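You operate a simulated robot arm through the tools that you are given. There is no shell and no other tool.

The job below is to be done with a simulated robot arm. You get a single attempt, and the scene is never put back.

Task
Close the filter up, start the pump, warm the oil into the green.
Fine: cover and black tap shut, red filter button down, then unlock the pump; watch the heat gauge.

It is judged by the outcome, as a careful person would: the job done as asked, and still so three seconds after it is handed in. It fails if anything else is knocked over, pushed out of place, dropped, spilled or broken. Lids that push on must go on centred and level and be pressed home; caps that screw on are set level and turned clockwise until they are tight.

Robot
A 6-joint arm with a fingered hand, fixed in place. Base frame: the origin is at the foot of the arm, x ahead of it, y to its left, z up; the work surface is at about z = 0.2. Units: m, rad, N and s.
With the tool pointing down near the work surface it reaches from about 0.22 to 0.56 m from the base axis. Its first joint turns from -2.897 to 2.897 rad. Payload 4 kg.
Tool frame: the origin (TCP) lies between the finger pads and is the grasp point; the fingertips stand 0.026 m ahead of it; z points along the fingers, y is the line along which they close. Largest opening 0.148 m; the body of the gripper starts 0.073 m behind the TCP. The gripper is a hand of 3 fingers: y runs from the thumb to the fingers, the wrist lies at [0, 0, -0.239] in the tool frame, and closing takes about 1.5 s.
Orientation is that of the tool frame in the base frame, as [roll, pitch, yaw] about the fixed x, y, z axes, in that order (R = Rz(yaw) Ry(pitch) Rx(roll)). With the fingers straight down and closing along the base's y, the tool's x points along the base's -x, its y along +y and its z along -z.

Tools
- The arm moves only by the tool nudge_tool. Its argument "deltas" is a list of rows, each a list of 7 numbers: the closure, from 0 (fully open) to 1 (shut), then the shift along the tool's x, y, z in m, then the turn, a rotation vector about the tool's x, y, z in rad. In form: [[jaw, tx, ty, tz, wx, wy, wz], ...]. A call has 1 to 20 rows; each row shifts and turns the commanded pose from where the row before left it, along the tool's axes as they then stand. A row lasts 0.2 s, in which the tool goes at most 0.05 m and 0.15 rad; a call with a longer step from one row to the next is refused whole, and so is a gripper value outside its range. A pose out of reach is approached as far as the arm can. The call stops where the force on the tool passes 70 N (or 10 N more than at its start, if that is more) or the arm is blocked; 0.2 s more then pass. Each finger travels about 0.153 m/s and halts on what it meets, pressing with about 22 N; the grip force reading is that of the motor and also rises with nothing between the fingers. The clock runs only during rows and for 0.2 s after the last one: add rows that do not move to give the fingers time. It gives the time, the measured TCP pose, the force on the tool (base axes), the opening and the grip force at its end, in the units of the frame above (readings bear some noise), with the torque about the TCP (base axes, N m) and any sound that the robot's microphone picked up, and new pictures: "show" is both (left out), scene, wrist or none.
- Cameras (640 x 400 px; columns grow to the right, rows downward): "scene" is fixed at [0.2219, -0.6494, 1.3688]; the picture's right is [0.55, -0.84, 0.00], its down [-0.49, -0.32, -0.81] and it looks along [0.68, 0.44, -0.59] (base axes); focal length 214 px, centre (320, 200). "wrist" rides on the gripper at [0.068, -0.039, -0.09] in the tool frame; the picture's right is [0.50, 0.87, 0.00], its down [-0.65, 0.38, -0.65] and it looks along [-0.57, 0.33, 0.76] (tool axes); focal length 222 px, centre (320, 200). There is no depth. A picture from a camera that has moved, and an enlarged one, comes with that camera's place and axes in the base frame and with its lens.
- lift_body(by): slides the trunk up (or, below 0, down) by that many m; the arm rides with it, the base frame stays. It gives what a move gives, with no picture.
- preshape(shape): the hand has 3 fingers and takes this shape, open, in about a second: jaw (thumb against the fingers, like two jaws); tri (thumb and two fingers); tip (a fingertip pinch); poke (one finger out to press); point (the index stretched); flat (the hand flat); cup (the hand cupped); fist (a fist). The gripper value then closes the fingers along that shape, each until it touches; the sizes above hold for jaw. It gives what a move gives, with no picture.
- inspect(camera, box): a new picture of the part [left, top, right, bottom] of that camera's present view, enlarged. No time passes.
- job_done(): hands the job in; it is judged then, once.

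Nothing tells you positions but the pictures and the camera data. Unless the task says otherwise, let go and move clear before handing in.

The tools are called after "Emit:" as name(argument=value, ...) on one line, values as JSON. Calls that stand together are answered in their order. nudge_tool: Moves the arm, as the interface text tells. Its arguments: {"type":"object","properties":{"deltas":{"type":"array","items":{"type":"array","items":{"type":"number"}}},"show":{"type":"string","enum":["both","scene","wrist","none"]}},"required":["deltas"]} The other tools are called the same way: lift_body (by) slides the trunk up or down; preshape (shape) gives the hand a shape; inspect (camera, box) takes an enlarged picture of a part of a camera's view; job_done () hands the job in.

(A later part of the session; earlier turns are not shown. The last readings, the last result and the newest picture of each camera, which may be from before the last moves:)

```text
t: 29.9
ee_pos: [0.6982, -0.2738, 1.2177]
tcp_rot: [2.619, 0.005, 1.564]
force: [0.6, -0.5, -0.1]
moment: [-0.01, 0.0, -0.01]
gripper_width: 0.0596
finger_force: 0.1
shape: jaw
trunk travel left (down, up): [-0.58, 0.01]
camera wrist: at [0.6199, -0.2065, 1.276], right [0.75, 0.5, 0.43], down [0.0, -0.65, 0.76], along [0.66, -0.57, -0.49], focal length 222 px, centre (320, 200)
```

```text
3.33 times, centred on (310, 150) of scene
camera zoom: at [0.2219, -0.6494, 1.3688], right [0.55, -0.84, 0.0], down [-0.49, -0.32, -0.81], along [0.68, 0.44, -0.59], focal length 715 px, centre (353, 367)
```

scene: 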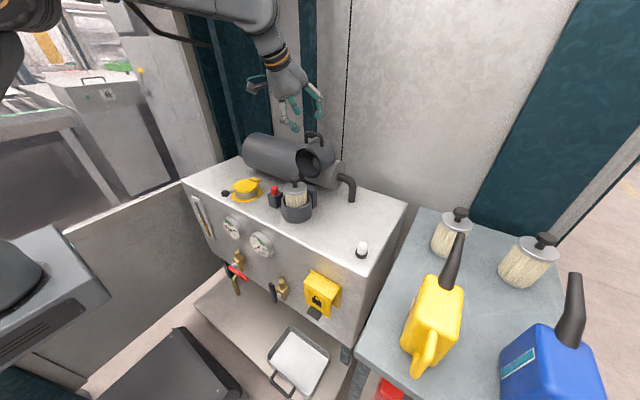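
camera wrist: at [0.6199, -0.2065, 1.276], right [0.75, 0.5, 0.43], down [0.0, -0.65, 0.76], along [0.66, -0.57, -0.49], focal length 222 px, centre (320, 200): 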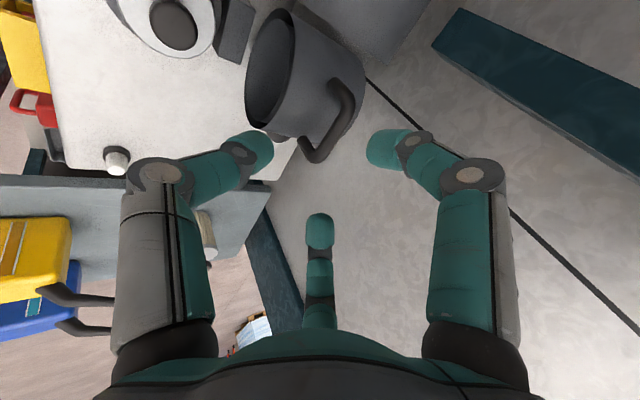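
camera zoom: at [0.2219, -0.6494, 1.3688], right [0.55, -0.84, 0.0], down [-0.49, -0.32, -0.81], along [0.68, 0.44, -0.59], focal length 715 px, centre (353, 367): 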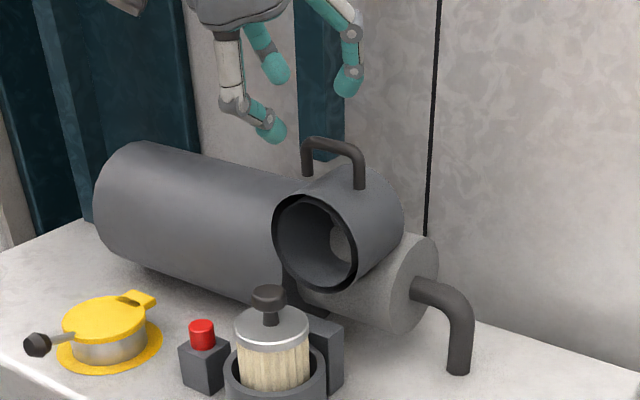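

The bell is back at rest and the bar unchanged at about (0.76, -0.277, 1.14). I'll move in along the finger axis to straddle it again.

Emit:
nudge_tool(deltas=[[0.6, -0.003, 0.0178, 0, 0, 0, 0], [0.6, 0, 0, 0.02, 0, 0, 0], [0.6, 0, 0, 0.02, 0, 0, 0], [0.6, 0, 0, 0.02, 0, 0, 0], [0.6, 0, 0, 0.017, 0, 0, 0], [0.66, 0, 0, 0, 0, 0, 0], [0.72, 0, 0, 0, 0, 0, 0]], show="wrist")

Emit:
inspect(camera="wrist", box=[160, 20, 480, 230])

```text
t: 31.5
ee_pos: [0.7539, -0.2795, 1.1603]
tcp_rot: [2.615, 0.004, 1.563]
force: [-0.7, 0.1, -0.5]
moment: [-0.04, -0.02, -0.02]
gripper_width: 0.0417
finger_force: 0.0
shape: jaw
trunk travel left (down, up): [-0.58, 0.01]
camera wrist: at [0.6746, -0.2098, 1.2184], right [0.75, 0.5, 0.43], down [0.0, -0.65, 0.76], along [0.66, -0.57, -0.49], focal length 222 px, centre (320, 200)
```

wrist: 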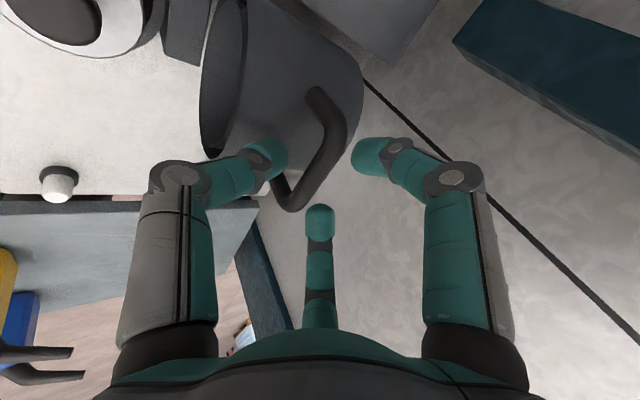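

```text
1.90 times, centred on (320, 125) of wrist
camera zoom: at [0.6746, -0.2098, 1.2184], right [0.75, 0.5, 0.43], down [0.0, -0.65, 0.76], along [0.66, -0.57, -0.49], focal length 423 px, centre (320, 343)
```

zoom: 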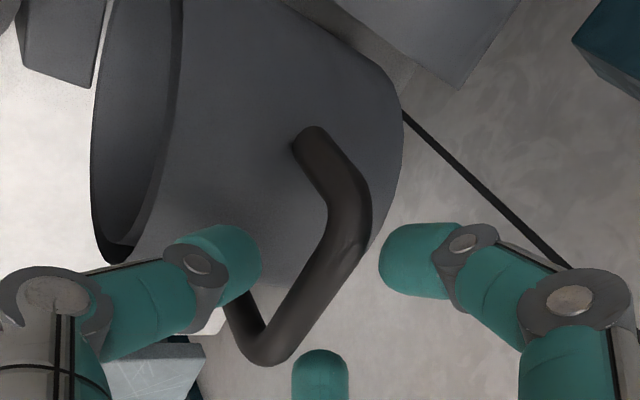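

Emit:
nudge_tool(deltas=[[0.72, 0.0025, -0.005, 0.0087, 0, 0, 0], [0.78, 0, 0, 0, 0, 0, 0], [0.84, 0, 0, 0, 0, 0, 0], [0.89, 0, 0, 0, 0, 0, 0], [0.89, 0, 0, 0, 0, 0, 0]], show="none")

Emit:
inspect(camera="wrist", box=[160, 20, 480, 230])

```text
t: 32.7
ee_pos: [0.7528, -0.2765, 1.1504]
tcp_rot: [2.617, 0.004, 1.564]
force: [-0.5, -0.6, -0.1]
moment: [0.01, -0.02, -0.03]
gripper_width: 0.0165
finger_force: 0.0
shape: jaw
trunk travel left (down, up): [-0.58, 0.01]
```

```text
1.90 times, centred on (320, 125) of wrist
camera zoom: at [0.674, -0.2072, 1.2091], right [0.75, 0.5, 0.43], down [0.0, -0.65, 0.76], along [0.66, -0.57, -0.49], focal length 423 px, centre (320, 343)
```

zoom: 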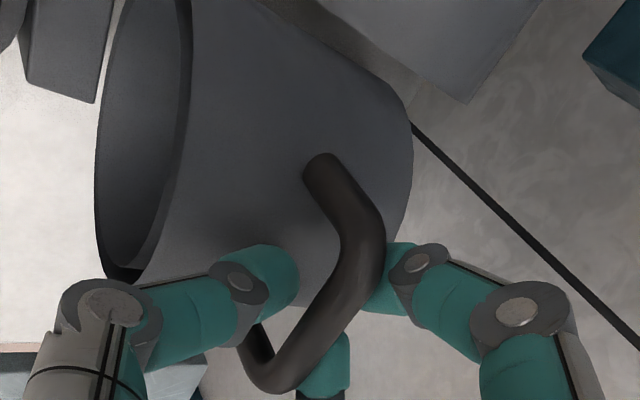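

Caged again with the elbow bent. Now I'll swing along the arc.

Emit:
nudge_tool(deltas=[[0.89, 0, -0.0087, -0.0059, 0, 0, 0], [0.89, 0, -0.0093, -0.0054, 0, 0, 0], [0.89, 0, -0.0093, -0.0054, 0, 0, 0], [0.89, 0, -0.0098, -0.0045, 0, 0, 0]], show="scene")

Emit:
inspect(camera="scene", box=[260, 90, 360, 210])

```text
t: 33.7
ee_pos: [0.7103, -0.2766, 1.1504]
tcp_rot: [2.618, 0.005, 1.564]
force: [1.3, 0.0, 0.1]
moment: [0.01, 0.0, -0.03]
gripper_width: 0.0164
finger_force: 0.1
shape: jaw
trunk travel left (down, up): [-0.58, 0.01]
```

scene: 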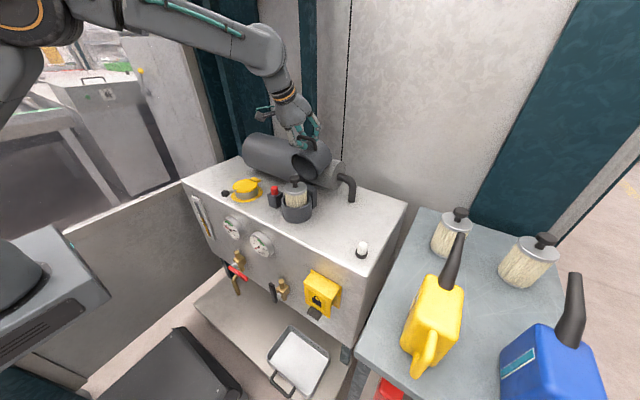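

```text
3.33 times, centred on (310, 150) of scene
camera zoom: at [0.2219, -0.6494, 1.3688], right [0.55, -0.84, 0.0], down [-0.49, -0.32, -0.81], along [0.68, 0.44, -0.59], focal length 715 px, centre (353, 367)
```

zoom: 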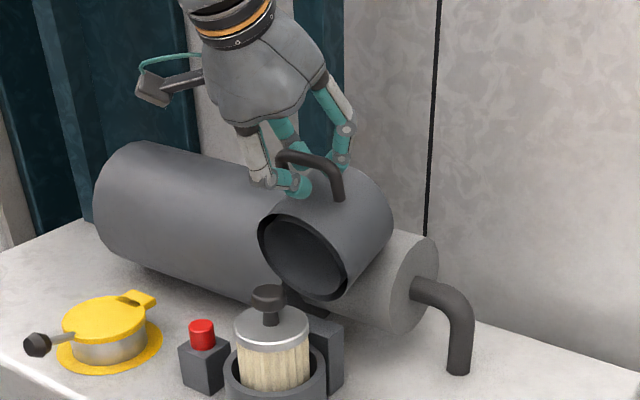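

Following smoothly with almost no force. I'll continue.

Emit:
nudge_tool(deltas=[[0.89, 0, -0.01, -0.0038, 0, 0, 0], [0.89, 0, -0.01025, -0.0033, 0, 0, 0], [0.89, 0, -0.0104, -0.0026, 0, 0, 0], [0.89, 0, -0.0104, -0.0018, 0, 0, 0]], show="scene")

Emit:
inspect(camera="scene", box=[260, 90, 360, 210])

Emit:
inspect(camera="wrist", box=[160, 20, 480, 230])

```text
t: 34.7
ee_pos: [0.6685, -0.2767, 1.1404]
tcp_rot: [2.618, 0.006, 1.564]
force: [0.1, 0.3, -0.3]
moment: [0.01, 0.02, -0.01]
gripper_width: 0.0165
finger_force: 0.1
shape: jaw
trunk travel left (down, up): [-0.58, 0.01]
```

scene: 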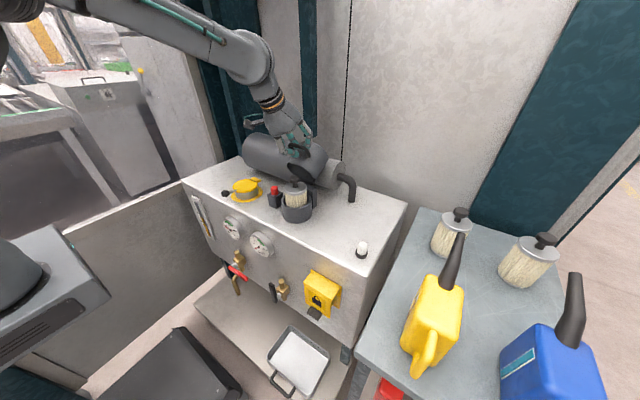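

```text
3.33 times, centred on (310, 150) of scene
camera zoom: at [0.2219, -0.6494, 1.3688], right [0.55, -0.84, 0.0], down [-0.49, -0.32, -0.81], along [0.68, 0.44, -0.59], focal length 715 px, centre (353, 367)
```

zoom: 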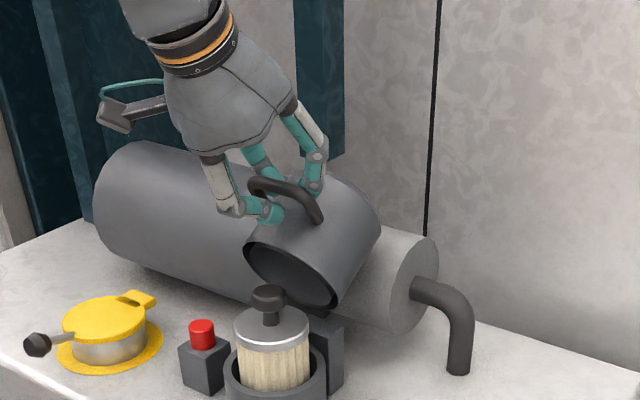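

```text
1.90 times, centred on (320, 125) of wrist
camera zoom: at [0.59, -0.2072, 1.1978], right [0.75, 0.5, 0.43], down [0.0, -0.65, 0.76], along [0.66, -0.57, -0.49], focal length 423 px, centre (320, 343)
```

zoom: 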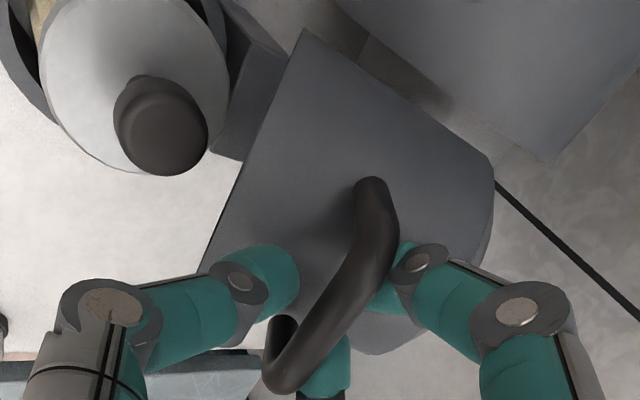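

Good so far; the bell is about 30° round and should soon pass its balance point. I'll continue with small steps.

Emit:
nudge_tool(deltas=[[0.89, 0, -0.0109, -0.0002, 0, 0, 0], [0.89, 0, -0.011, 0.0006, 0, 0, 0], [0.89, 0, -0.0109, 0.0013, 0, 0, 0], [0.89, 0, -0.0109, 0.0019, 0, 0, 0]], show="none")

Emit:
inspect(camera="scene", box=[260, 90, 360, 210])

Emit:
inspect(camera="wrist", box=[160, 20, 480, 230])

```text
t: 35.7
ee_pos: [0.6325, -0.2773, 1.1144]
tcp_rot: [2.617, 0.007, 1.564]
force: [0.1, 0.4, -1.7]
moment: [-0.01, -0.02, 0.02]
gripper_width: 0.0163
finger_force: 0.1
shape: jaw
trunk travel left (down, up): [-0.58, 0.01]
```

```text
3.33 times, centred on (310, 150) of scene
camera zoom: at [0.2219, -0.6494, 1.3688], right [0.55, -0.84, 0.0], down [-0.49, -0.32, -0.81], along [0.68, 0.44, -0.59], focal length 715 px, centre (353, 367)
```

zoom: 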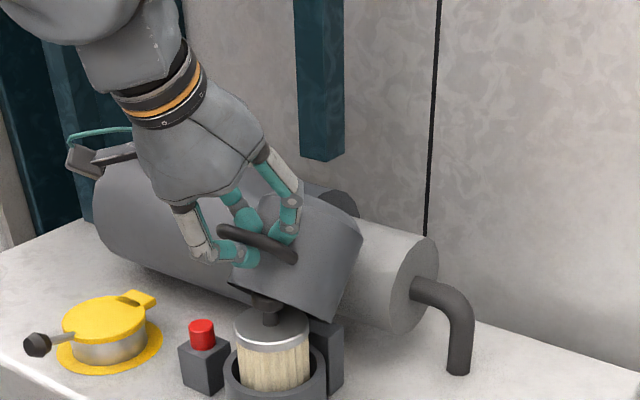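

```text
1.90 times, centred on (320, 125) of wrist
camera zoom: at [0.5539, -0.208, 1.1731], right [0.75, 0.5, 0.43], down [0.0, -0.65, 0.76], along [0.66, -0.57, -0.49], focal length 423 px, centre (320, 343)
```

zoom: 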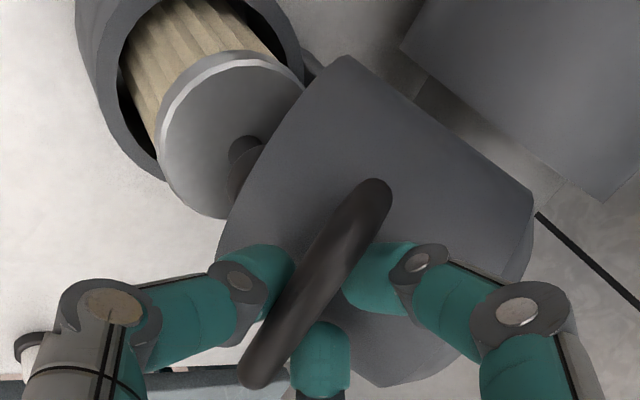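

Emit:
nudge_tool(deltas=[[0.89, 0, -0.0106, 0.0022, 0, 0, 0], [0.89, 0, -0.0105, 0.003, 0, 0, 0], [0.89, 0, -0.0102, 0.0036, 0, 0, 0], [0.89, 0, -0.01, 0.0043, 0, 0, 0]], show="none")

Emit:
inspect(camera="scene", box=[260, 90, 360, 210])

Emit:
inspect(camera="wrist", box=[160, 20, 480, 230])

```text
t: 36.7
ee_pos: [0.6036, -0.2753, 1.0824]
tcp_rot: [2.615, 0.005, 1.563]
force: [-0.4, -0.9, -0.8]
moment: [-0.02, -0.03, -0.02]
gripper_width: 0.0162
finger_force: 0.1
shape: jaw
trunk travel left (down, up): [-0.58, 0.01]
```

```text
3.33 times, centred on (310, 150) of scene
camera zoom: at [0.2219, -0.6494, 1.3688], right [0.55, -0.84, 0.0], down [-0.49, -0.32, -0.81], along [0.68, 0.44, -0.59], focal length 715 px, centre (353, 367)
```

zoom: 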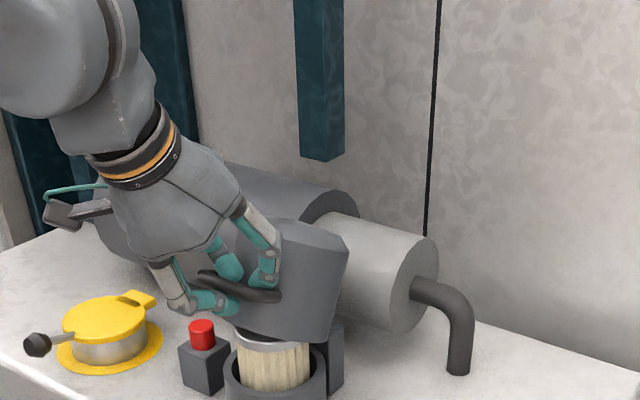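

```text
1.90 times, centred on (320, 125) of wrist
camera zoom: at [0.5247, -0.2071, 1.141], right [0.75, 0.5, 0.43], down [0.0, -0.65, 0.76], along [0.66, -0.57, -0.49], focal length 423 px, centre (320, 343)
```

zoom: 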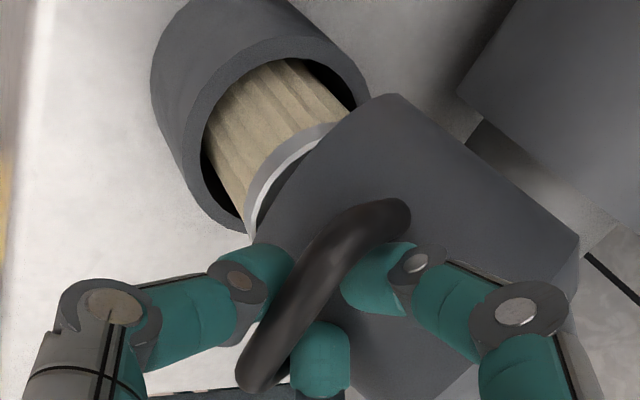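

Emit:
nudge_tool(deltas=[[0.89, 0, -0.0096, 0.005, 0, 0, 0], [0.89, 0, -0.0093, 0.0055, 0, 0, 0], [0.89, 0, -0.009, 0.0061, 0, 0, 0], [0.89, 0, -0.0087, 0.0066, 0, 0, 0]], show="none")

Emit:
inspect(camera="scene", box=[260, 90, 360, 210])

Emit:
inspect(camera="wrist", box=[160, 20, 480, 230])

```text
t: 37.7
ee_pos: [0.5823, -0.2755, 1.044]
tcp_rot: [2.618, 0.006, 1.562]
force: [-4.6, 0.1, -0.9]
moment: [-0.03, -0.07, 0.02]
gripper_width: 0.0162
finger_force: 0.1
shape: jaw
trunk travel left (down, up): [-0.58, 0.01]
```

```text
3.33 times, centred on (310, 150) of scene
camera zoom: at [0.2219, -0.6494, 1.3688], right [0.55, -0.84, 0.0], down [-0.49, -0.32, -0.81], along [0.68, 0.44, -0.59], focal length 715 px, centre (353, 367)
```

zoom: 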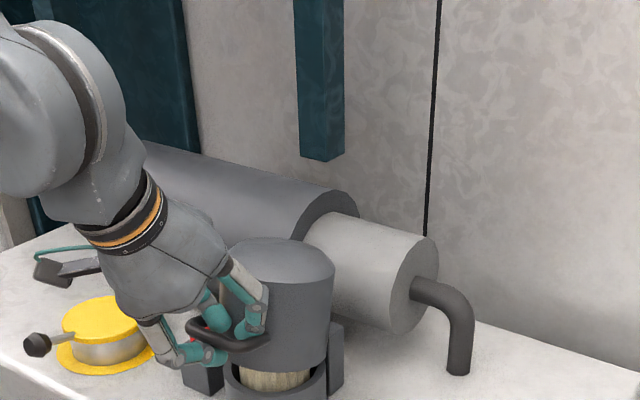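

```text
1.90 times, centred on (320, 125) of wrist
camera zoom: at [0.5048, -0.2064, 1.1018], right [0.75, 0.5, 0.43], down [0.0, -0.65, 0.76], along [0.66, -0.57, -0.49], focal length 423 px, centre (320, 343)
```

zoom: 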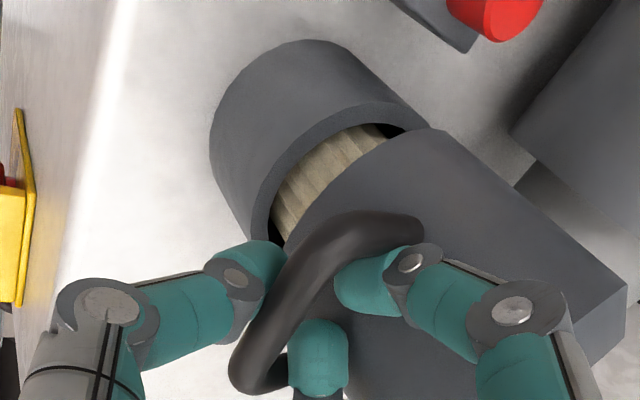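

The bell is nearly down over the element; a light 4.6 N in -x suggests the rear finger is touching it. I'll finish the arc with a little more clearance.

Emit:
nudge_tool(deltas=[[0.89, 0, -0.0093, 0.0064, 0, 0, 0], [0.89, 0, -0.0087, 0.007, 0, 0, 0], [0.89, 0, -0.0079, 0.0077, 0, 0, 0], [0.89, 0, -0.0038, 0.004, 0, 0, 0]], show="none")

Emit:
inspect(camera="scene", box=[260, 90, 360, 210])

Emit:
inspect(camera="wrist", box=[160, 20, 480, 230])

```text
t: 38.7
ee_pos: [0.5705, -0.2774, 1.0075]
tcp_rot: [2.616, 0.008, 1.563]
force: [1.5, 1.8, 9.6]
moment: [-0.03, -0.15, 0.06]
gripper_width: 0.0161
finger_force: 0.0
shape: jaw
trunk travel left (down, up): [-0.58, 0.01]
```

```text
3.33 times, centred on (310, 150) of scene
camera zoom: at [0.2219, -0.6494, 1.3688], right [0.55, -0.84, 0.0], down [-0.49, -0.32, -0.81], along [0.68, 0.44, -0.59], focal length 715 px, centre (353, 367)
```

zoom: 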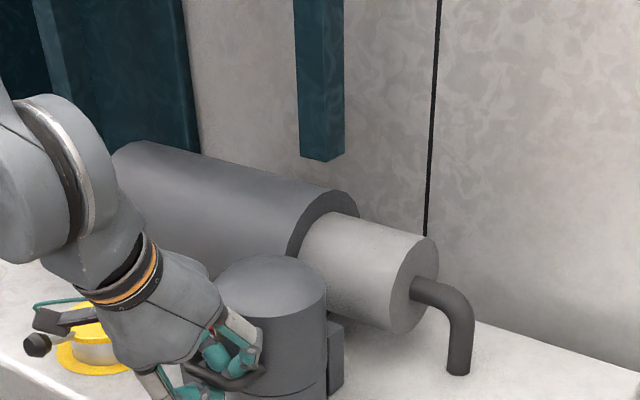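

```text
1.90 times, centred on (320, 125) of wrist
camera zoom: at [0.4917, -0.2079, 1.0656], right [0.75, 0.5, 0.43], down [-0.01, -0.65, 0.76], along [0.66, -0.57, -0.49], focal length 423 px, centre (320, 343)
```

zoom: 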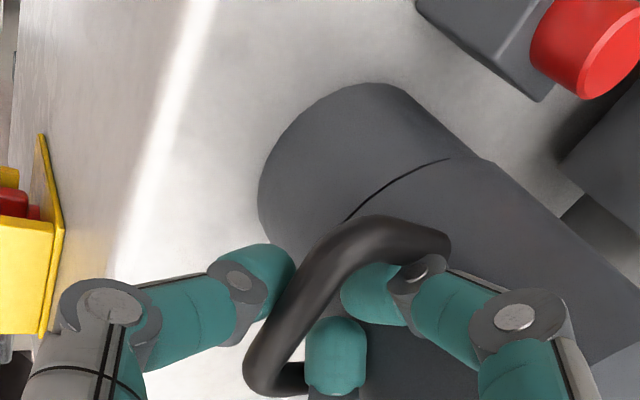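

The bell is down over the element, with about 10 N of support felt. I'll ease the fingers open, back out along the finger axis, and check that it's fully seated.

Emit:
nudge_tool(deltas=[[0.85, 0, 0, 0, 0, 0, 0], [0.83, 0, -0.002, -0.01, 0, 0, 0], [0.8, 0, 0, -0.02, 0, 0, 0], [0.7, 0, 0, -0.03, 0, 0, 0], [0.6, 0, 0, -0.04, 0, 0, 0], [0.6, 0, 0, -0.02, 0, 0, 0]])

Emit:
inspect(camera="scene", box=[260, 110, 360, 230])

Emit:
inspect(camera="wrist", box=[160, 0, 480, 230])

```text
t: 40.1
ee_pos: [0.5078, -0.2744, 1.1102]
tcp_rot: [2.619, 0.005, 1.564]
force: [0.2, 0.1, 0.1]
moment: [0.04, 0.01, -0.01]
gripper_width: 0.0588
finger_force: 0.1
shape: jaw
trunk travel left (down, up): [-0.58, 0.01]
camera wrist: at [0.4296, -0.2059, 1.1686], right [0.75, 0.5, 0.43], down [0.0, -0.65, 0.76], along [0.66, -0.57, -0.49], focal length 222 px, centre (320, 200)
```

scene: 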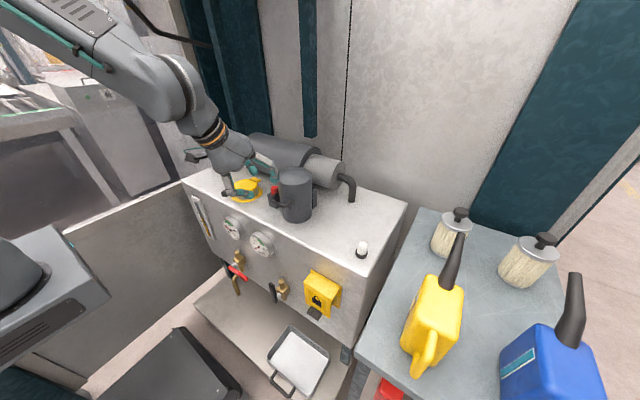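
wrist: 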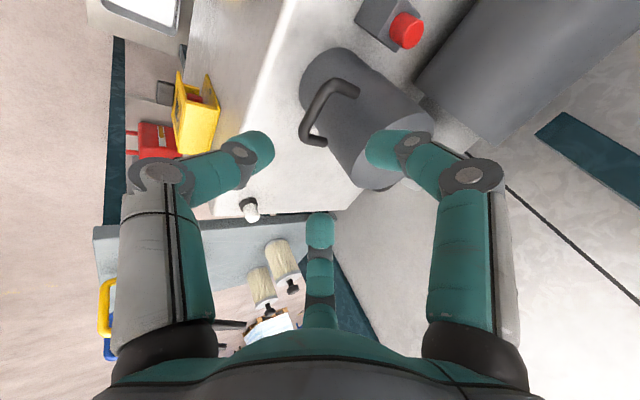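

```text
3.33 times, centred on (310, 170) of scene
camera zoom: at [0.2219, -0.6494, 1.3688], right [0.55, -0.84, 0.0], down [-0.49, -0.32, -0.81], along [0.68, 0.44, -0.59], focal length 715 px, centre (353, 300)
```

zoom: 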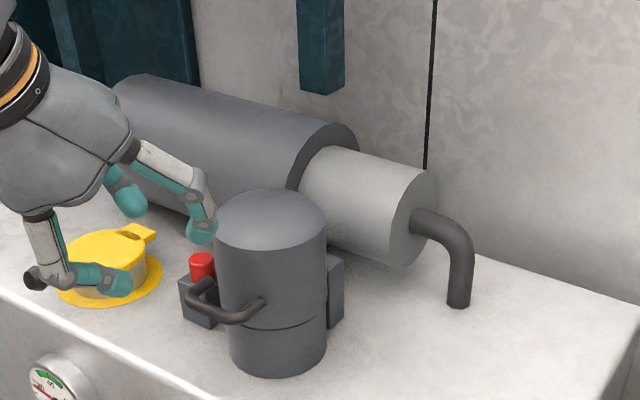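

```text
1.74 times, centred on (320, 115) of wrist
camera zoom: at [0.4296, -0.2059, 1.1686], right [0.75, 0.5, 0.43], down [0.0, -0.65, 0.76], along [0.66, -0.57, -0.49], focal length 386 px, centre (320, 348)
```

zoom: 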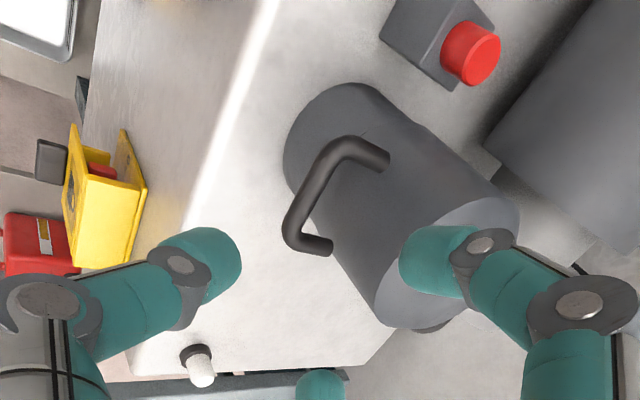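

The bell sits flush on the pot with only a seam line showing. Next comes the red button, so I'll shape the hand to a poke in this free space and see where the finger is.

Emit:
preshape(shape="poke")

Emit:
nudge_tool(deltas=[[0, 0, 0, 0, 0, 0, 0]])

Emit:
inspect(camera="scene", box=[180, 100, 340, 220])

```text
t: 41.0
ee_pos: [0.5101, -0.2749, 1.1087]
tcp_rot: [2.617, 0.005, 1.565]
force: [1.0, 0.5, -0.5]
moment: [0.01, -0.01, 0.01]
gripper_width: 0.0001
finger_force: 0.0
shape: poke
trunk travel left (down, up): [-0.58, 0.01]
```

```text
t: 41.4
ee_pos: [0.509, -0.274, 1.1101]
tcp_rot: [2.617, 0.004, 1.564]
force: [-1.0, 0.5, 0.3]
moment: [-0.02, 0.0, 0.02]
gripper_width: 0.0
finger_force: 0.0
shape: poke
trunk travel left (down, up): [-0.58, 0.01]
camera wrist: at [0.4301, -0.206, 1.1681], right [0.75, 0.5, 0.43], down [0.0, -0.65, 0.76], along [0.66, -0.57, -0.49], focal length 222 px, centre (320, 200)
```

scene: 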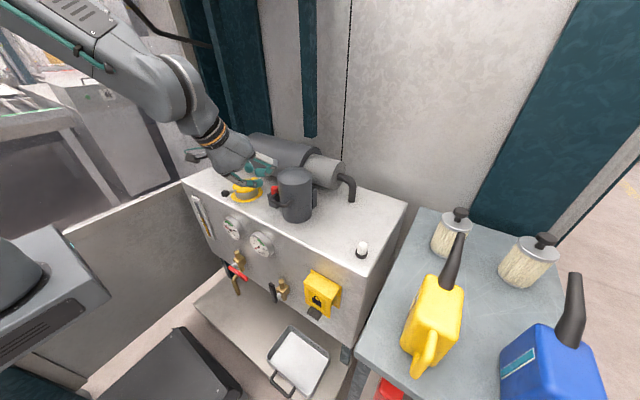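
wrist: 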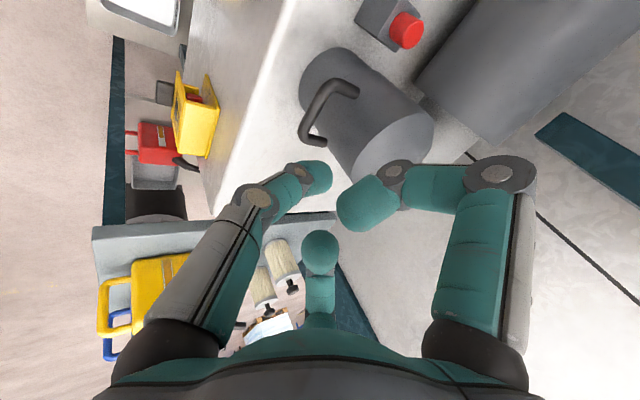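

```text
3.33 times, centred on (260, 160) of scene
camera zoom: at [0.2219, -0.6494, 1.3688], right [0.55, -0.84, 0.0], down [-0.49, -0.32, -0.81], along [0.68, 0.44, -0.59], focal length 715 px, centre (520, 333)
```

zoom: 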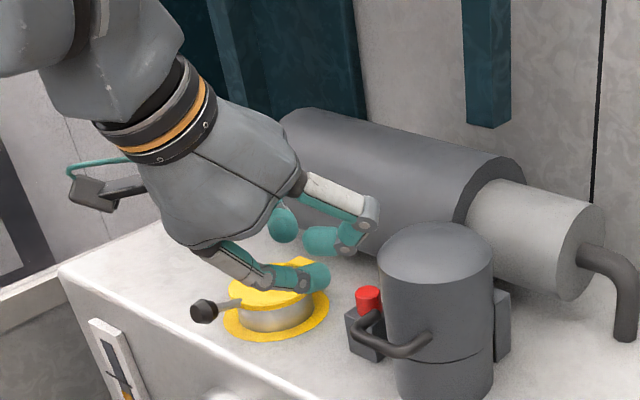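

The thumb side makes the poking finger, on the tool axis. I put the red button top at (0.663, -0.1745, 0.956). To keep the curled finger away from the tank and the bell, I'll flip the hand 180° about its axis so the poking finger comes down nearly vertical.

Emit:
nudge_tool(deltas=[[0, 0, 0, 0, 0, 0, -0.149], [0, 0, 0, 0, 0, 0, -0.149], [0, 0, 0, 0, 0, 0, -0.149], [0, 0, 0, 0, 0, 0, -0.149], [0, 0, 0, 0, 0, 0, -0.149], [0, 0, 0, 0, 0, 0, -0.149], [0, 0, 0, 0, 0, 0, -0.149], [0, 0, 0, 0, 0, 0, -0.149], [0, 0, 0, 0, 0, 0, -0.149], [0, 0, 0, 0, 0, 0, -0.149], [0, 0, 0, 0, 0, 0, -0.149]], show="none")

Emit:
nudge_tool(deltas=[[0, 0, 0, 0, 0, 0, -0.15], [0, 0, 0, 0, 0, 0, -0.15], [0, 0, 0, 0, 0, 0, -0.15], [0, 0, 0, 0, 0, 0, -0.15], [0, 0, 0, 0, 0, 0, -0.15], [0, 0, 0, 0, 0, 0, -0.15], [0, 0, 0, 0, 0, 0, -0.15], [0, 0, 0, 0, 0, 0, -0.15], [0, 0, 0, 0, 0, 0, -0.15], [0, 0, 0, 0, 0, 0, -0.149]])

```text
t: 43.8
ee_pos: [0.5091, -0.2743, 1.1112]
tcp_rot: [-3.093, 0.513, -3.07]
force: [0.3, -0.2, 0.3]
moment: [-0.03, 0.0, 0.03]
gripper_width: 0.0001
finger_force: 0.0
shape: poke
trunk travel left (down, up): [-0.58, 0.01]
```

```text
t: 46.0
ee_pos: [0.6043, 0.0069, 1.1247]
tcp_rot: [-2.604, -0.028, -1.6]
force: [-0.7, -0.6, -0.2]
moment: [0.0, 0.02, -0.02]
gripper_width: 0.0002
finger_force: 0.2
shape: poke
out of reach, approached as far as the arm can: row 1, 2, 3, 4, 5, 6, 7, 8, 9, 10
trunk travel left (down, up): [-0.58, 0.01]
camera wrist: at [0.5893, -0.0571, 1.2241], right [-0.76, -0.49, -0.43], down [-0.64, 0.69, 0.35], along [0.12, 0.54, -0.83], focal length 222 px, centre (320, 200)
```

scene: 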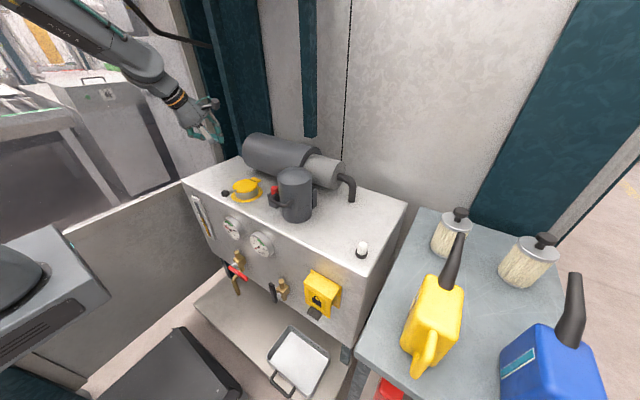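
wrist: 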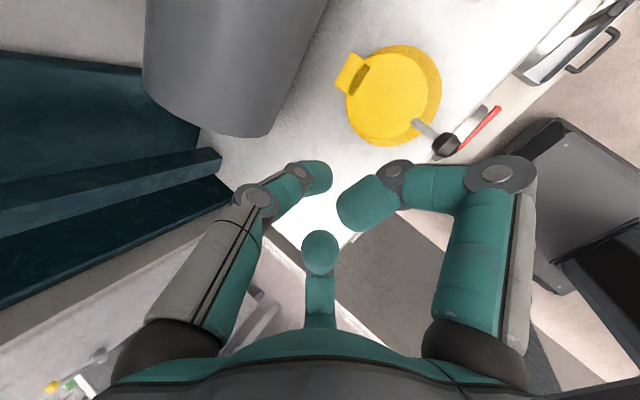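

The wrist joint limits the flip except when the hand points radially, so the arm swung left over free space while keeping the flipped pose. I'll rotate the pose to the button's bearing, keeping it radial, and read it back.

Emit:
nudge_tool(deltas=[[0, 0, 0, 0, -0.0035, 0.0685, 0.115], [0, 0, 0, 0, -0.0035, 0.0685, 0.115], [0, 0, 0, 0, 0, 0, 0]], show="none")

```text
t: 46.8
ee_pos: [0.6045, 0.0063, 1.1243]
tcp_rot: [-2.624, -0.007, -1.851]
force: [-0.1, -0.4, 0.3]
moment: [0.04, 0.0, 0.01]
gripper_width: 0.0
finger_force: 0.2
shape: poke
trunk travel left (down, up): [-0.58, 0.01]
```

Emit:
nudge_tool(deltas=[[0, 0.03146, -0.01324, 0.01446, 0, 0, 0], [0, 0.03146, -0.01324, 0.01446, 0, 0, 0], [0, 0.03146, -0.01324, 0.01446, 0, 0, 0], [0, 0.03146, -0.01324, 0.01446, 0, 0, 0], [0, 0.03146, -0.01324, 0.01446, 0, 0, 0], [0, 0, 0, 0, 0, 0, 0]])

Emit:
inspect(camera="scene", box=[220, 110, 340, 230])

Emit:
inspect(camera="wrist", box=[180, 40, 460, 240])

```text
t: 48.2
ee_pos: [0.6481, -0.147, 1.0834]
tcp_rot: [-2.612, -0.024, -1.865]
force: [-0.2, 0.0, 0.8]
moment: [0.02, 0.0, -0.03]
gripper_width: 0.0001
finger_force: 0.0
shape: poke
out of reach, approached as far as the arm can: row 4, 5
trunk travel left (down, up): [-0.58, 0.01]
camera wrist: at [0.6174, -0.2056, 1.183], right [-0.86, -0.27, -0.42], down [-0.44, 0.83, 0.36], along [0.25, 0.49, -0.83], focal length 222 px, centre (320, 200)
```

scene: 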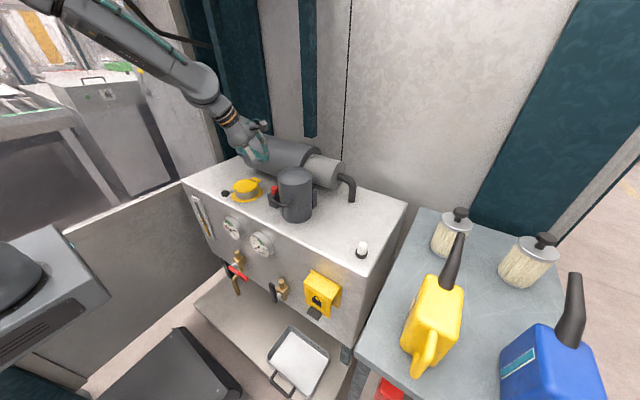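
wrist: 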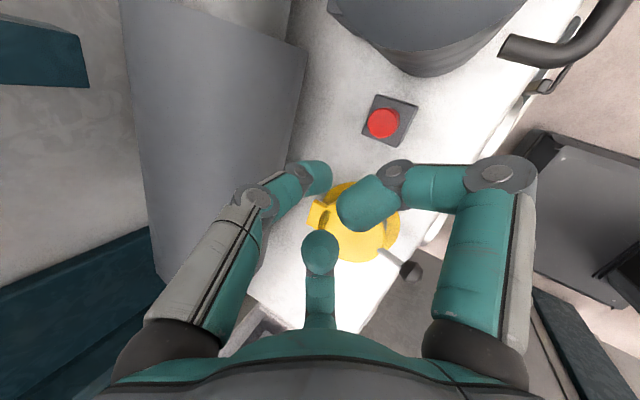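

```text
3.33 times, centred on (280, 170) of scene
camera zoom: at [0.2219, -0.6494, 1.3688], right [0.55, -0.84, 0.0], down [-0.49, -0.32, -0.81], along [0.68, 0.44, -0.59], focal length 715 px, centre (453, 300)
```

zoom: 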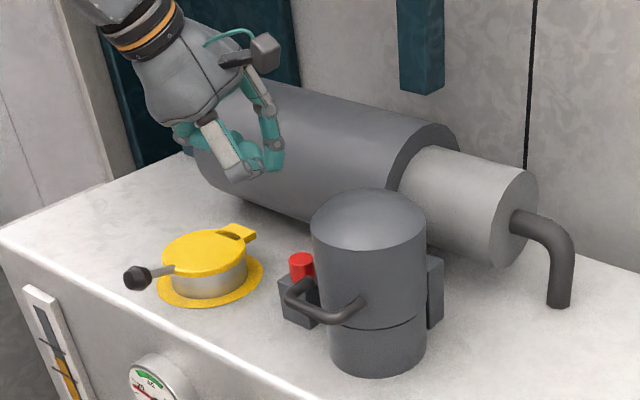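

```text
2.00 times, centred on (320, 140) of wrist
camera zoom: at [0.6174, -0.2056, 1.183], right [-0.86, -0.27, -0.42], down [-0.44, 0.83, 0.36], along [0.25, 0.49, -0.83], focal length 444 px, centre (320, 320)
```

zoom: 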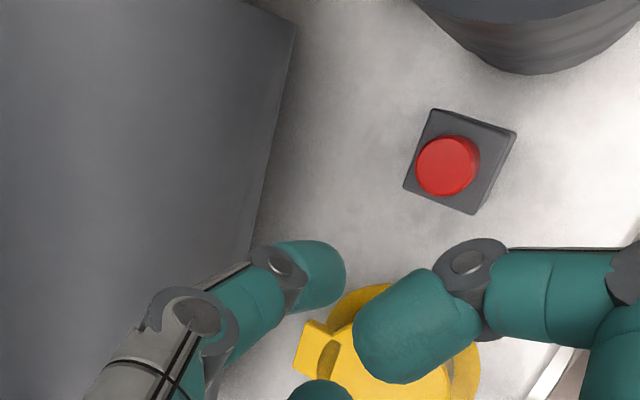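

I have a clear view of the red button now, with its top about 3 cm wide near (0.654, -0.178, 0.965). I'll roll back slightly off the joint limit and bring the tip to about 3.5 cm above it.

Emit:
nudge_tool(deltas=[[0, 0, 0, 0, 0, 0, 0.12], [0, 0.0098, 0.0088, 0.018, 0, 0, 0], [0, 0.0098, 0.0088, 0.018, 0, 0, 0], [0, 0.0098, 0.0088, 0.018, 0, 0, 0], [0, 0, 0, 0, 0, 0, 0]], show="none")

Emit:
inspect(camera="scene", box=[220, 110, 340, 230])

Emit:
inspect(camera="wrist", box=[180, 40, 460, 240])

```text
t: 49.4
ee_pos: [0.6427, -0.1735, 1.0221]
tcp_rot: [-2.623, 0.045, -1.959]
force: [0.1, 0.2, 0.5]
moment: [-0.03, 0.01, 0.02]
gripper_width: 0.0
finger_force: 0.1
shape: poke
trunk travel left (down, up): [-0.58, 0.01]
```

```text
3.33 times, centred on (280, 170) of scene
camera zoom: at [0.2219, -0.6494, 1.3688], right [0.55, -0.84, 0.0], down [-0.49, -0.32, -0.81], along [0.68, 0.44, -0.59], focal length 715 px, centre (453, 300)
```

zoom: 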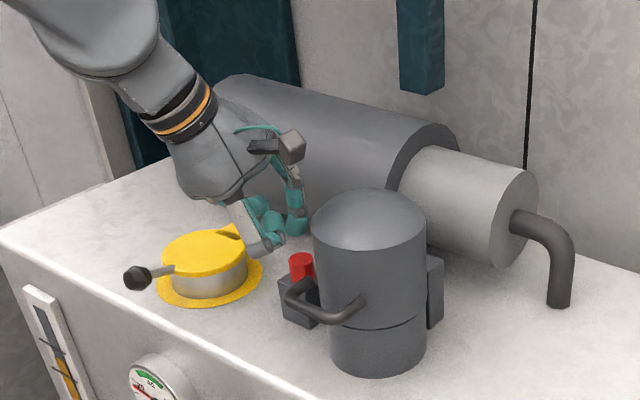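

```text
2.00 times, centred on (320, 140) of wrist
camera zoom: at [0.6047, -0.2343, 1.1166], right [-0.88, -0.16, -0.45], down [-0.36, 0.84, 0.41], along [0.31, 0.52, -0.79], focal length 444 px, centre (320, 320)
```

zoom: 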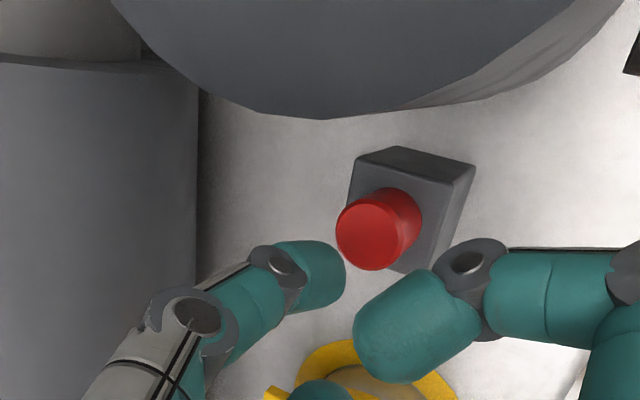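

The tip is right over the button (about (0.655, -0.177)). I'll descend straight down gently.

Emit:
nudge_tool(deltas=[[0, 0.0021, 0.0094, 0.0089, 0, 0, 0], [0, 0.0006, 0.0062, 0.0108, 0, 0, 0], [0, 0.0002, 0.002, 0.0035, 0, 0, 0], [0, 0.0002, 0.002, 0.0035, 0, 0, 0]], show="none")

Emit:
inspect(camera="wrist", box=[180, 40, 460, 240])

Emit:
inspect(camera="scene", box=[220, 110, 340, 230])

```text
t: 50.4
ee_pos: [0.6385, -0.1724, 0.9901]
tcp_rot: [-2.626, 0.048, -1.957]
force: [-0.4, 0.4, 0.1]
moment: [-0.03, 0.01, -0.02]
gripper_width: 0.0
finger_force: 0.1
shape: poke
trunk travel left (down, up): [-0.58, 0.01]
```

```text
2.00 times, centred on (320, 140) of wrist
camera zoom: at [0.6012, -0.2358, 1.0839], right [-0.88, -0.16, -0.45], down [-0.37, 0.83, 0.41], along [0.31, 0.53, -0.79], focal length 444 px, centre (320, 320)
```

zoom: 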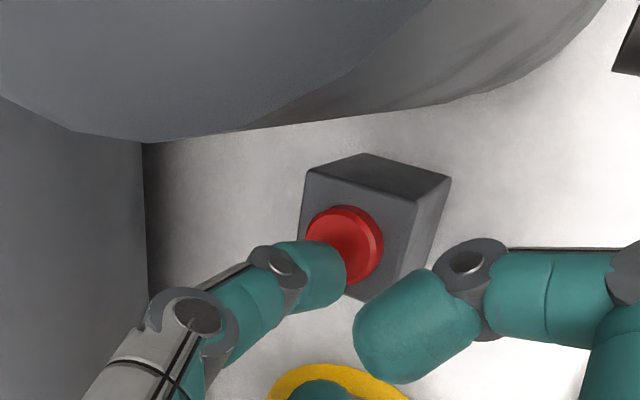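

```text
3.33 times, centred on (280, 170) of scene
camera zoom: at [0.2219, -0.6494, 1.3688], right [0.55, -0.84, 0.0], down [-0.49, -0.32, -0.81], along [0.68, 0.44, -0.59], focal length 715 px, centre (453, 300)
```

zoom: 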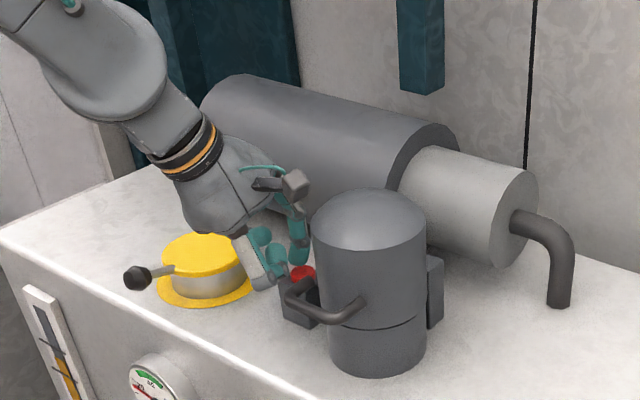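

The red cap looks much lower than before, so it may already be down. I'll lift off and check.

Emit:
nudge_tool(deltas=[[0, -0.0014, -0.0149, -0.026, 0, 0, 0], [0, -0.0014, -0.0149, -0.026, 0, 0, 0]], show="none")

Emit:
inspect(camera="wrist", box=[180, 40, 460, 240])

Emit:
inspect(camera="scene", box=[220, 110, 340, 230])

```text
t: 51.0
ee_pos: [0.6392, -0.1686, 1.047]
tcp_rot: [-2.623, 0.044, -1.961]
force: [0.0, 0.3, 0.1]
moment: [-0.02, 0.0, -0.03]
gripper_width: 0.0001
finger_force: 0.0
shape: poke
out of reach, approached as far as the arm can: row 2
trunk travel left (down, up): [-0.58, 0.01]
```

```text
2.00 times, centred on (320, 140) of wrist
camera zoom: at [0.6007, -0.2298, 1.1422], right [-0.88, -0.16, -0.45], down [-0.36, 0.84, 0.41], along [0.31, 0.52, -0.79], focal length 444 px, centre (320, 320)
```

zoom: 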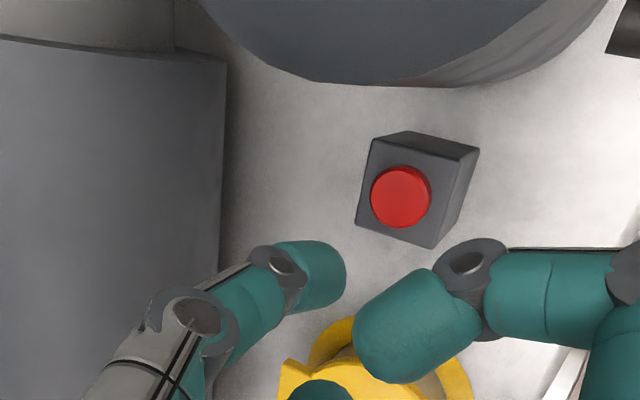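

```text
3.33 times, centred on (280, 170) of scene
camera zoom: at [0.2219, -0.6494, 1.3688], right [0.55, -0.84, 0.0], down [-0.49, -0.32, -0.81], along [0.68, 0.44, -0.59], focal length 715 px, centre (453, 300)
```

zoom: 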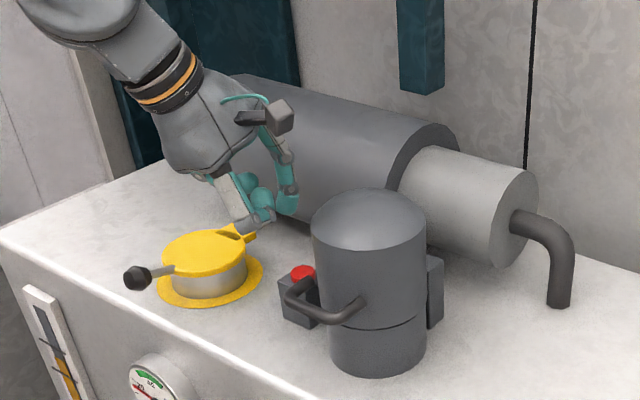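

The red cap is down and stays down without my finger on it. I'll press once more until I feel firm resistance, to be sure it's home.

Emit:
nudge_tool(deltas=[[0, 0.0048, 0.011, 0.0223, 0, 0, 0], [0, 0.0011, 0.0124, 0.0217, 0, 0, 0], [0, 0.0004, 0.004, 0.0069, 0, 0, 0], [0, 0.0002, 0.002, 0.0035, 0, 0, 0], [0, 0.0002, 0.002, 0.0035, 0, 0, 0]], show="none")

Emit:
inspect(camera="wrist", box=[180, 40, 460, 240])

```text
t: 52.2
ee_pos: [0.6397, -0.1698, 0.9814]
tcp_rot: [-2.625, 0.052, -1.954]
force: [0.7, 0.1, 1.6]
moment: [0.02, -0.01, -0.06]
gripper_width: 0.0
finger_force: 0.1
shape: poke
trunk travel left (down, up): [-0.58, 0.01]
```

```text
2.00 times, centred on (320, 140) of wrist
camera zoom: at [0.6014, -0.2331, 1.0763], right [-0.88, -0.16, -0.45], down [-0.37, 0.83, 0.41], along [0.31, 0.53, -0.79], focal length 444 px, centre (320, 320)
```

zoom: 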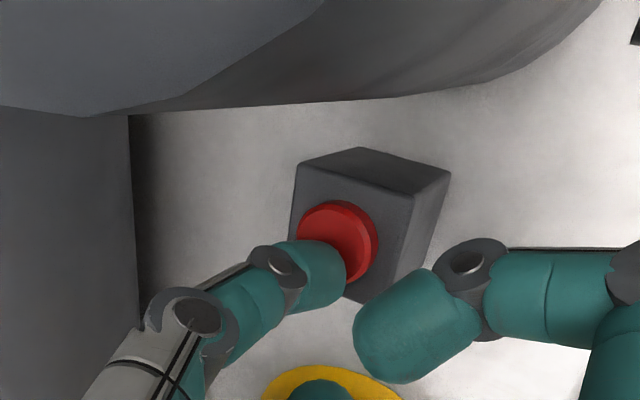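

Emit:
nudge_tool(deltas=[[0, 0.0039, 0.0006, 0.0041, 0, 0, 0], [0, 0.0002, 0.002, 0.0035, 0, 0, 0]], show="none")

```text
t: 52.8
ee_pos: [0.6372, -0.1732, 0.9781]
tcp_rot: [-2.616, 0.05, -1.955]
force: [-1.3, 6.5, 25.2]
moment: [-0.1, -0.23, 0.04]
gripper_width: 0.0
finger_force: 0.1
shape: poke
trunk travel left (down, up): [-0.58, 0.01]
```

25 N and it doesn't give, so the button is home. I'll lift off, roll back to a comfortable wrist angle, and go over the bell's top to press it home too.

Emit:
nudge_tool(deltas=[[0, -0.0009, -0.0099, -0.0174, 0, 0, 0], [0, -0.0009, -0.0099, -0.0174, 0, 0, 0], [0, 0, 0, 0, 0, 0, 0.15], [0, 0, 0, 0, 0, 0, 0.15], [0, 0, 0, -0.045, 0, 0, 0], [0, 0, 0, -0.045, 0, 0, 0]])

Emit:
inspect(camera="scene", box=[220, 110, 340, 230])

```text
t: 54.2
ee_pos: [0.5949, -0.1611, 1.0917]
tcp_rot: [-2.657, 0.197, -2.219]
force: [0.1, 0.1, -0.5]
moment: [0.0, 0.03, 0.01]
gripper_width: 0.0003
finger_force: 0.0
shape: poke
trunk travel left (down, up): [-0.58, 0.01]
camera wrist: at [0.537, -0.2238, 1.1752], right [-0.86, 0.14, -0.49], down [-0.17, 0.83, 0.52], along [0.48, 0.53, -0.69], focal length 222 px, centre (320, 200)
```

scene: 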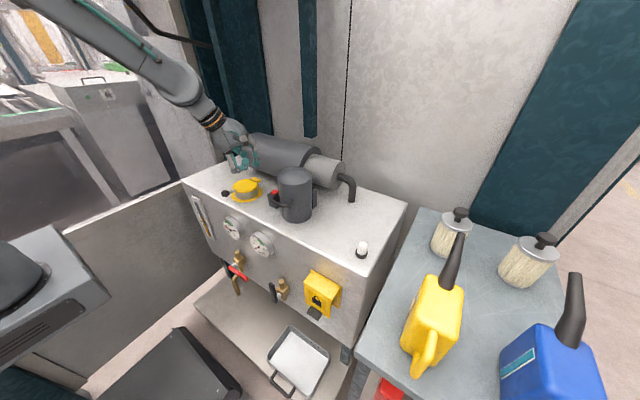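
wrist: 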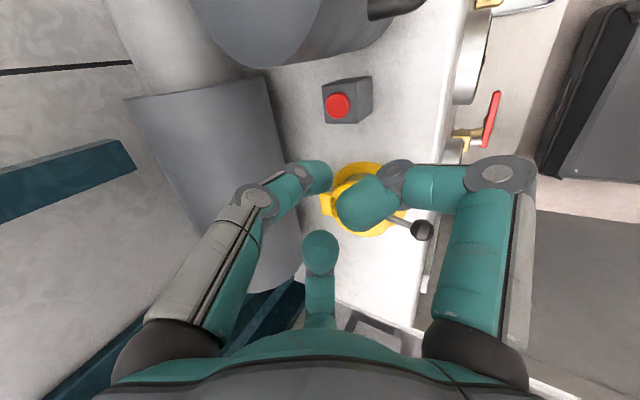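

```text
3.33 times, centred on (280, 170) of scene
camera zoom: at [0.2219, -0.6494, 1.3688], right [0.55, -0.84, 0.0], down [-0.49, -0.32, -0.81], along [0.68, 0.44, -0.59], focal length 715 px, centre (453, 300)
```

zoom: 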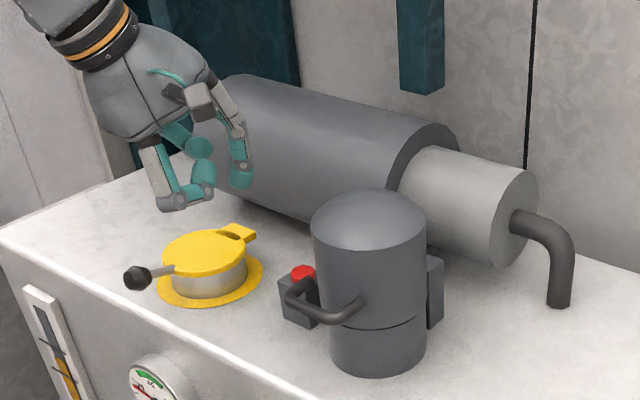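

Emit:
nudge_tool(deltas=[[0, 0.021, -0.0322, 0.0072, 0, 0, 0], [0, 0.021, -0.0322, 0.0072, 0, 0, 0], [0, 0.021, -0.0322, 0.0072, 0, 0, 0], [0, 0, 0, 0, 0, 0, 0]])

Emit:
inspect(camera="scene", box=[220, 110, 340, 230])

```text
t: 55.2
ee_pos: [0.6445, -0.2425, 1.1017]
tcp_rot: [-2.651, 0.177, -2.24]
force: [0.3, 0.7, 0.7]
moment: [0.01, -0.03, -0.02]
gripper_width: 0.0
finger_force: 0.1
shape: poke
out of reach, approached as far as the arm can: row 2, 3
trunk travel left (down, up): [-0.58, 0.01]
camera wrist: at [0.5842, -0.3021, 1.1865], right [-0.86, 0.14, -0.49], down [-0.15, 0.85, 0.51], along [0.49, 0.51, -0.71], focal length 222 px, centre (320, 200)
```

scene: 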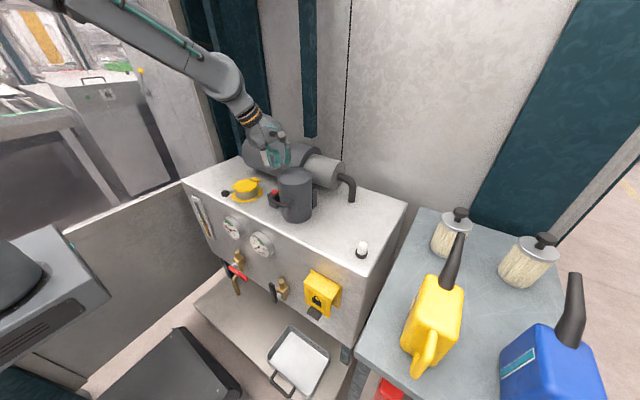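
wrist: 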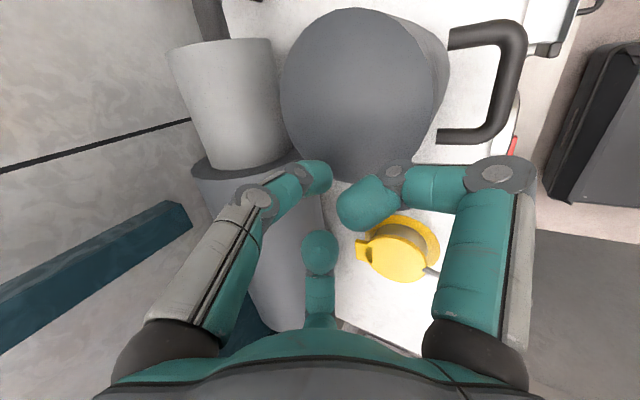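

```text
3.33 times, centred on (280, 170) of scene
camera zoom: at [0.2219, -0.6494, 1.3688], right [0.55, -0.84, 0.0], down [-0.49, -0.32, -0.81], along [0.68, 0.44, -0.59], focal length 715 px, centre (453, 300)
```

zoom: 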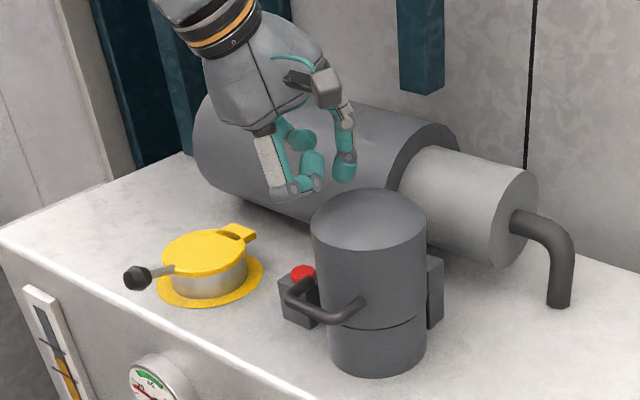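

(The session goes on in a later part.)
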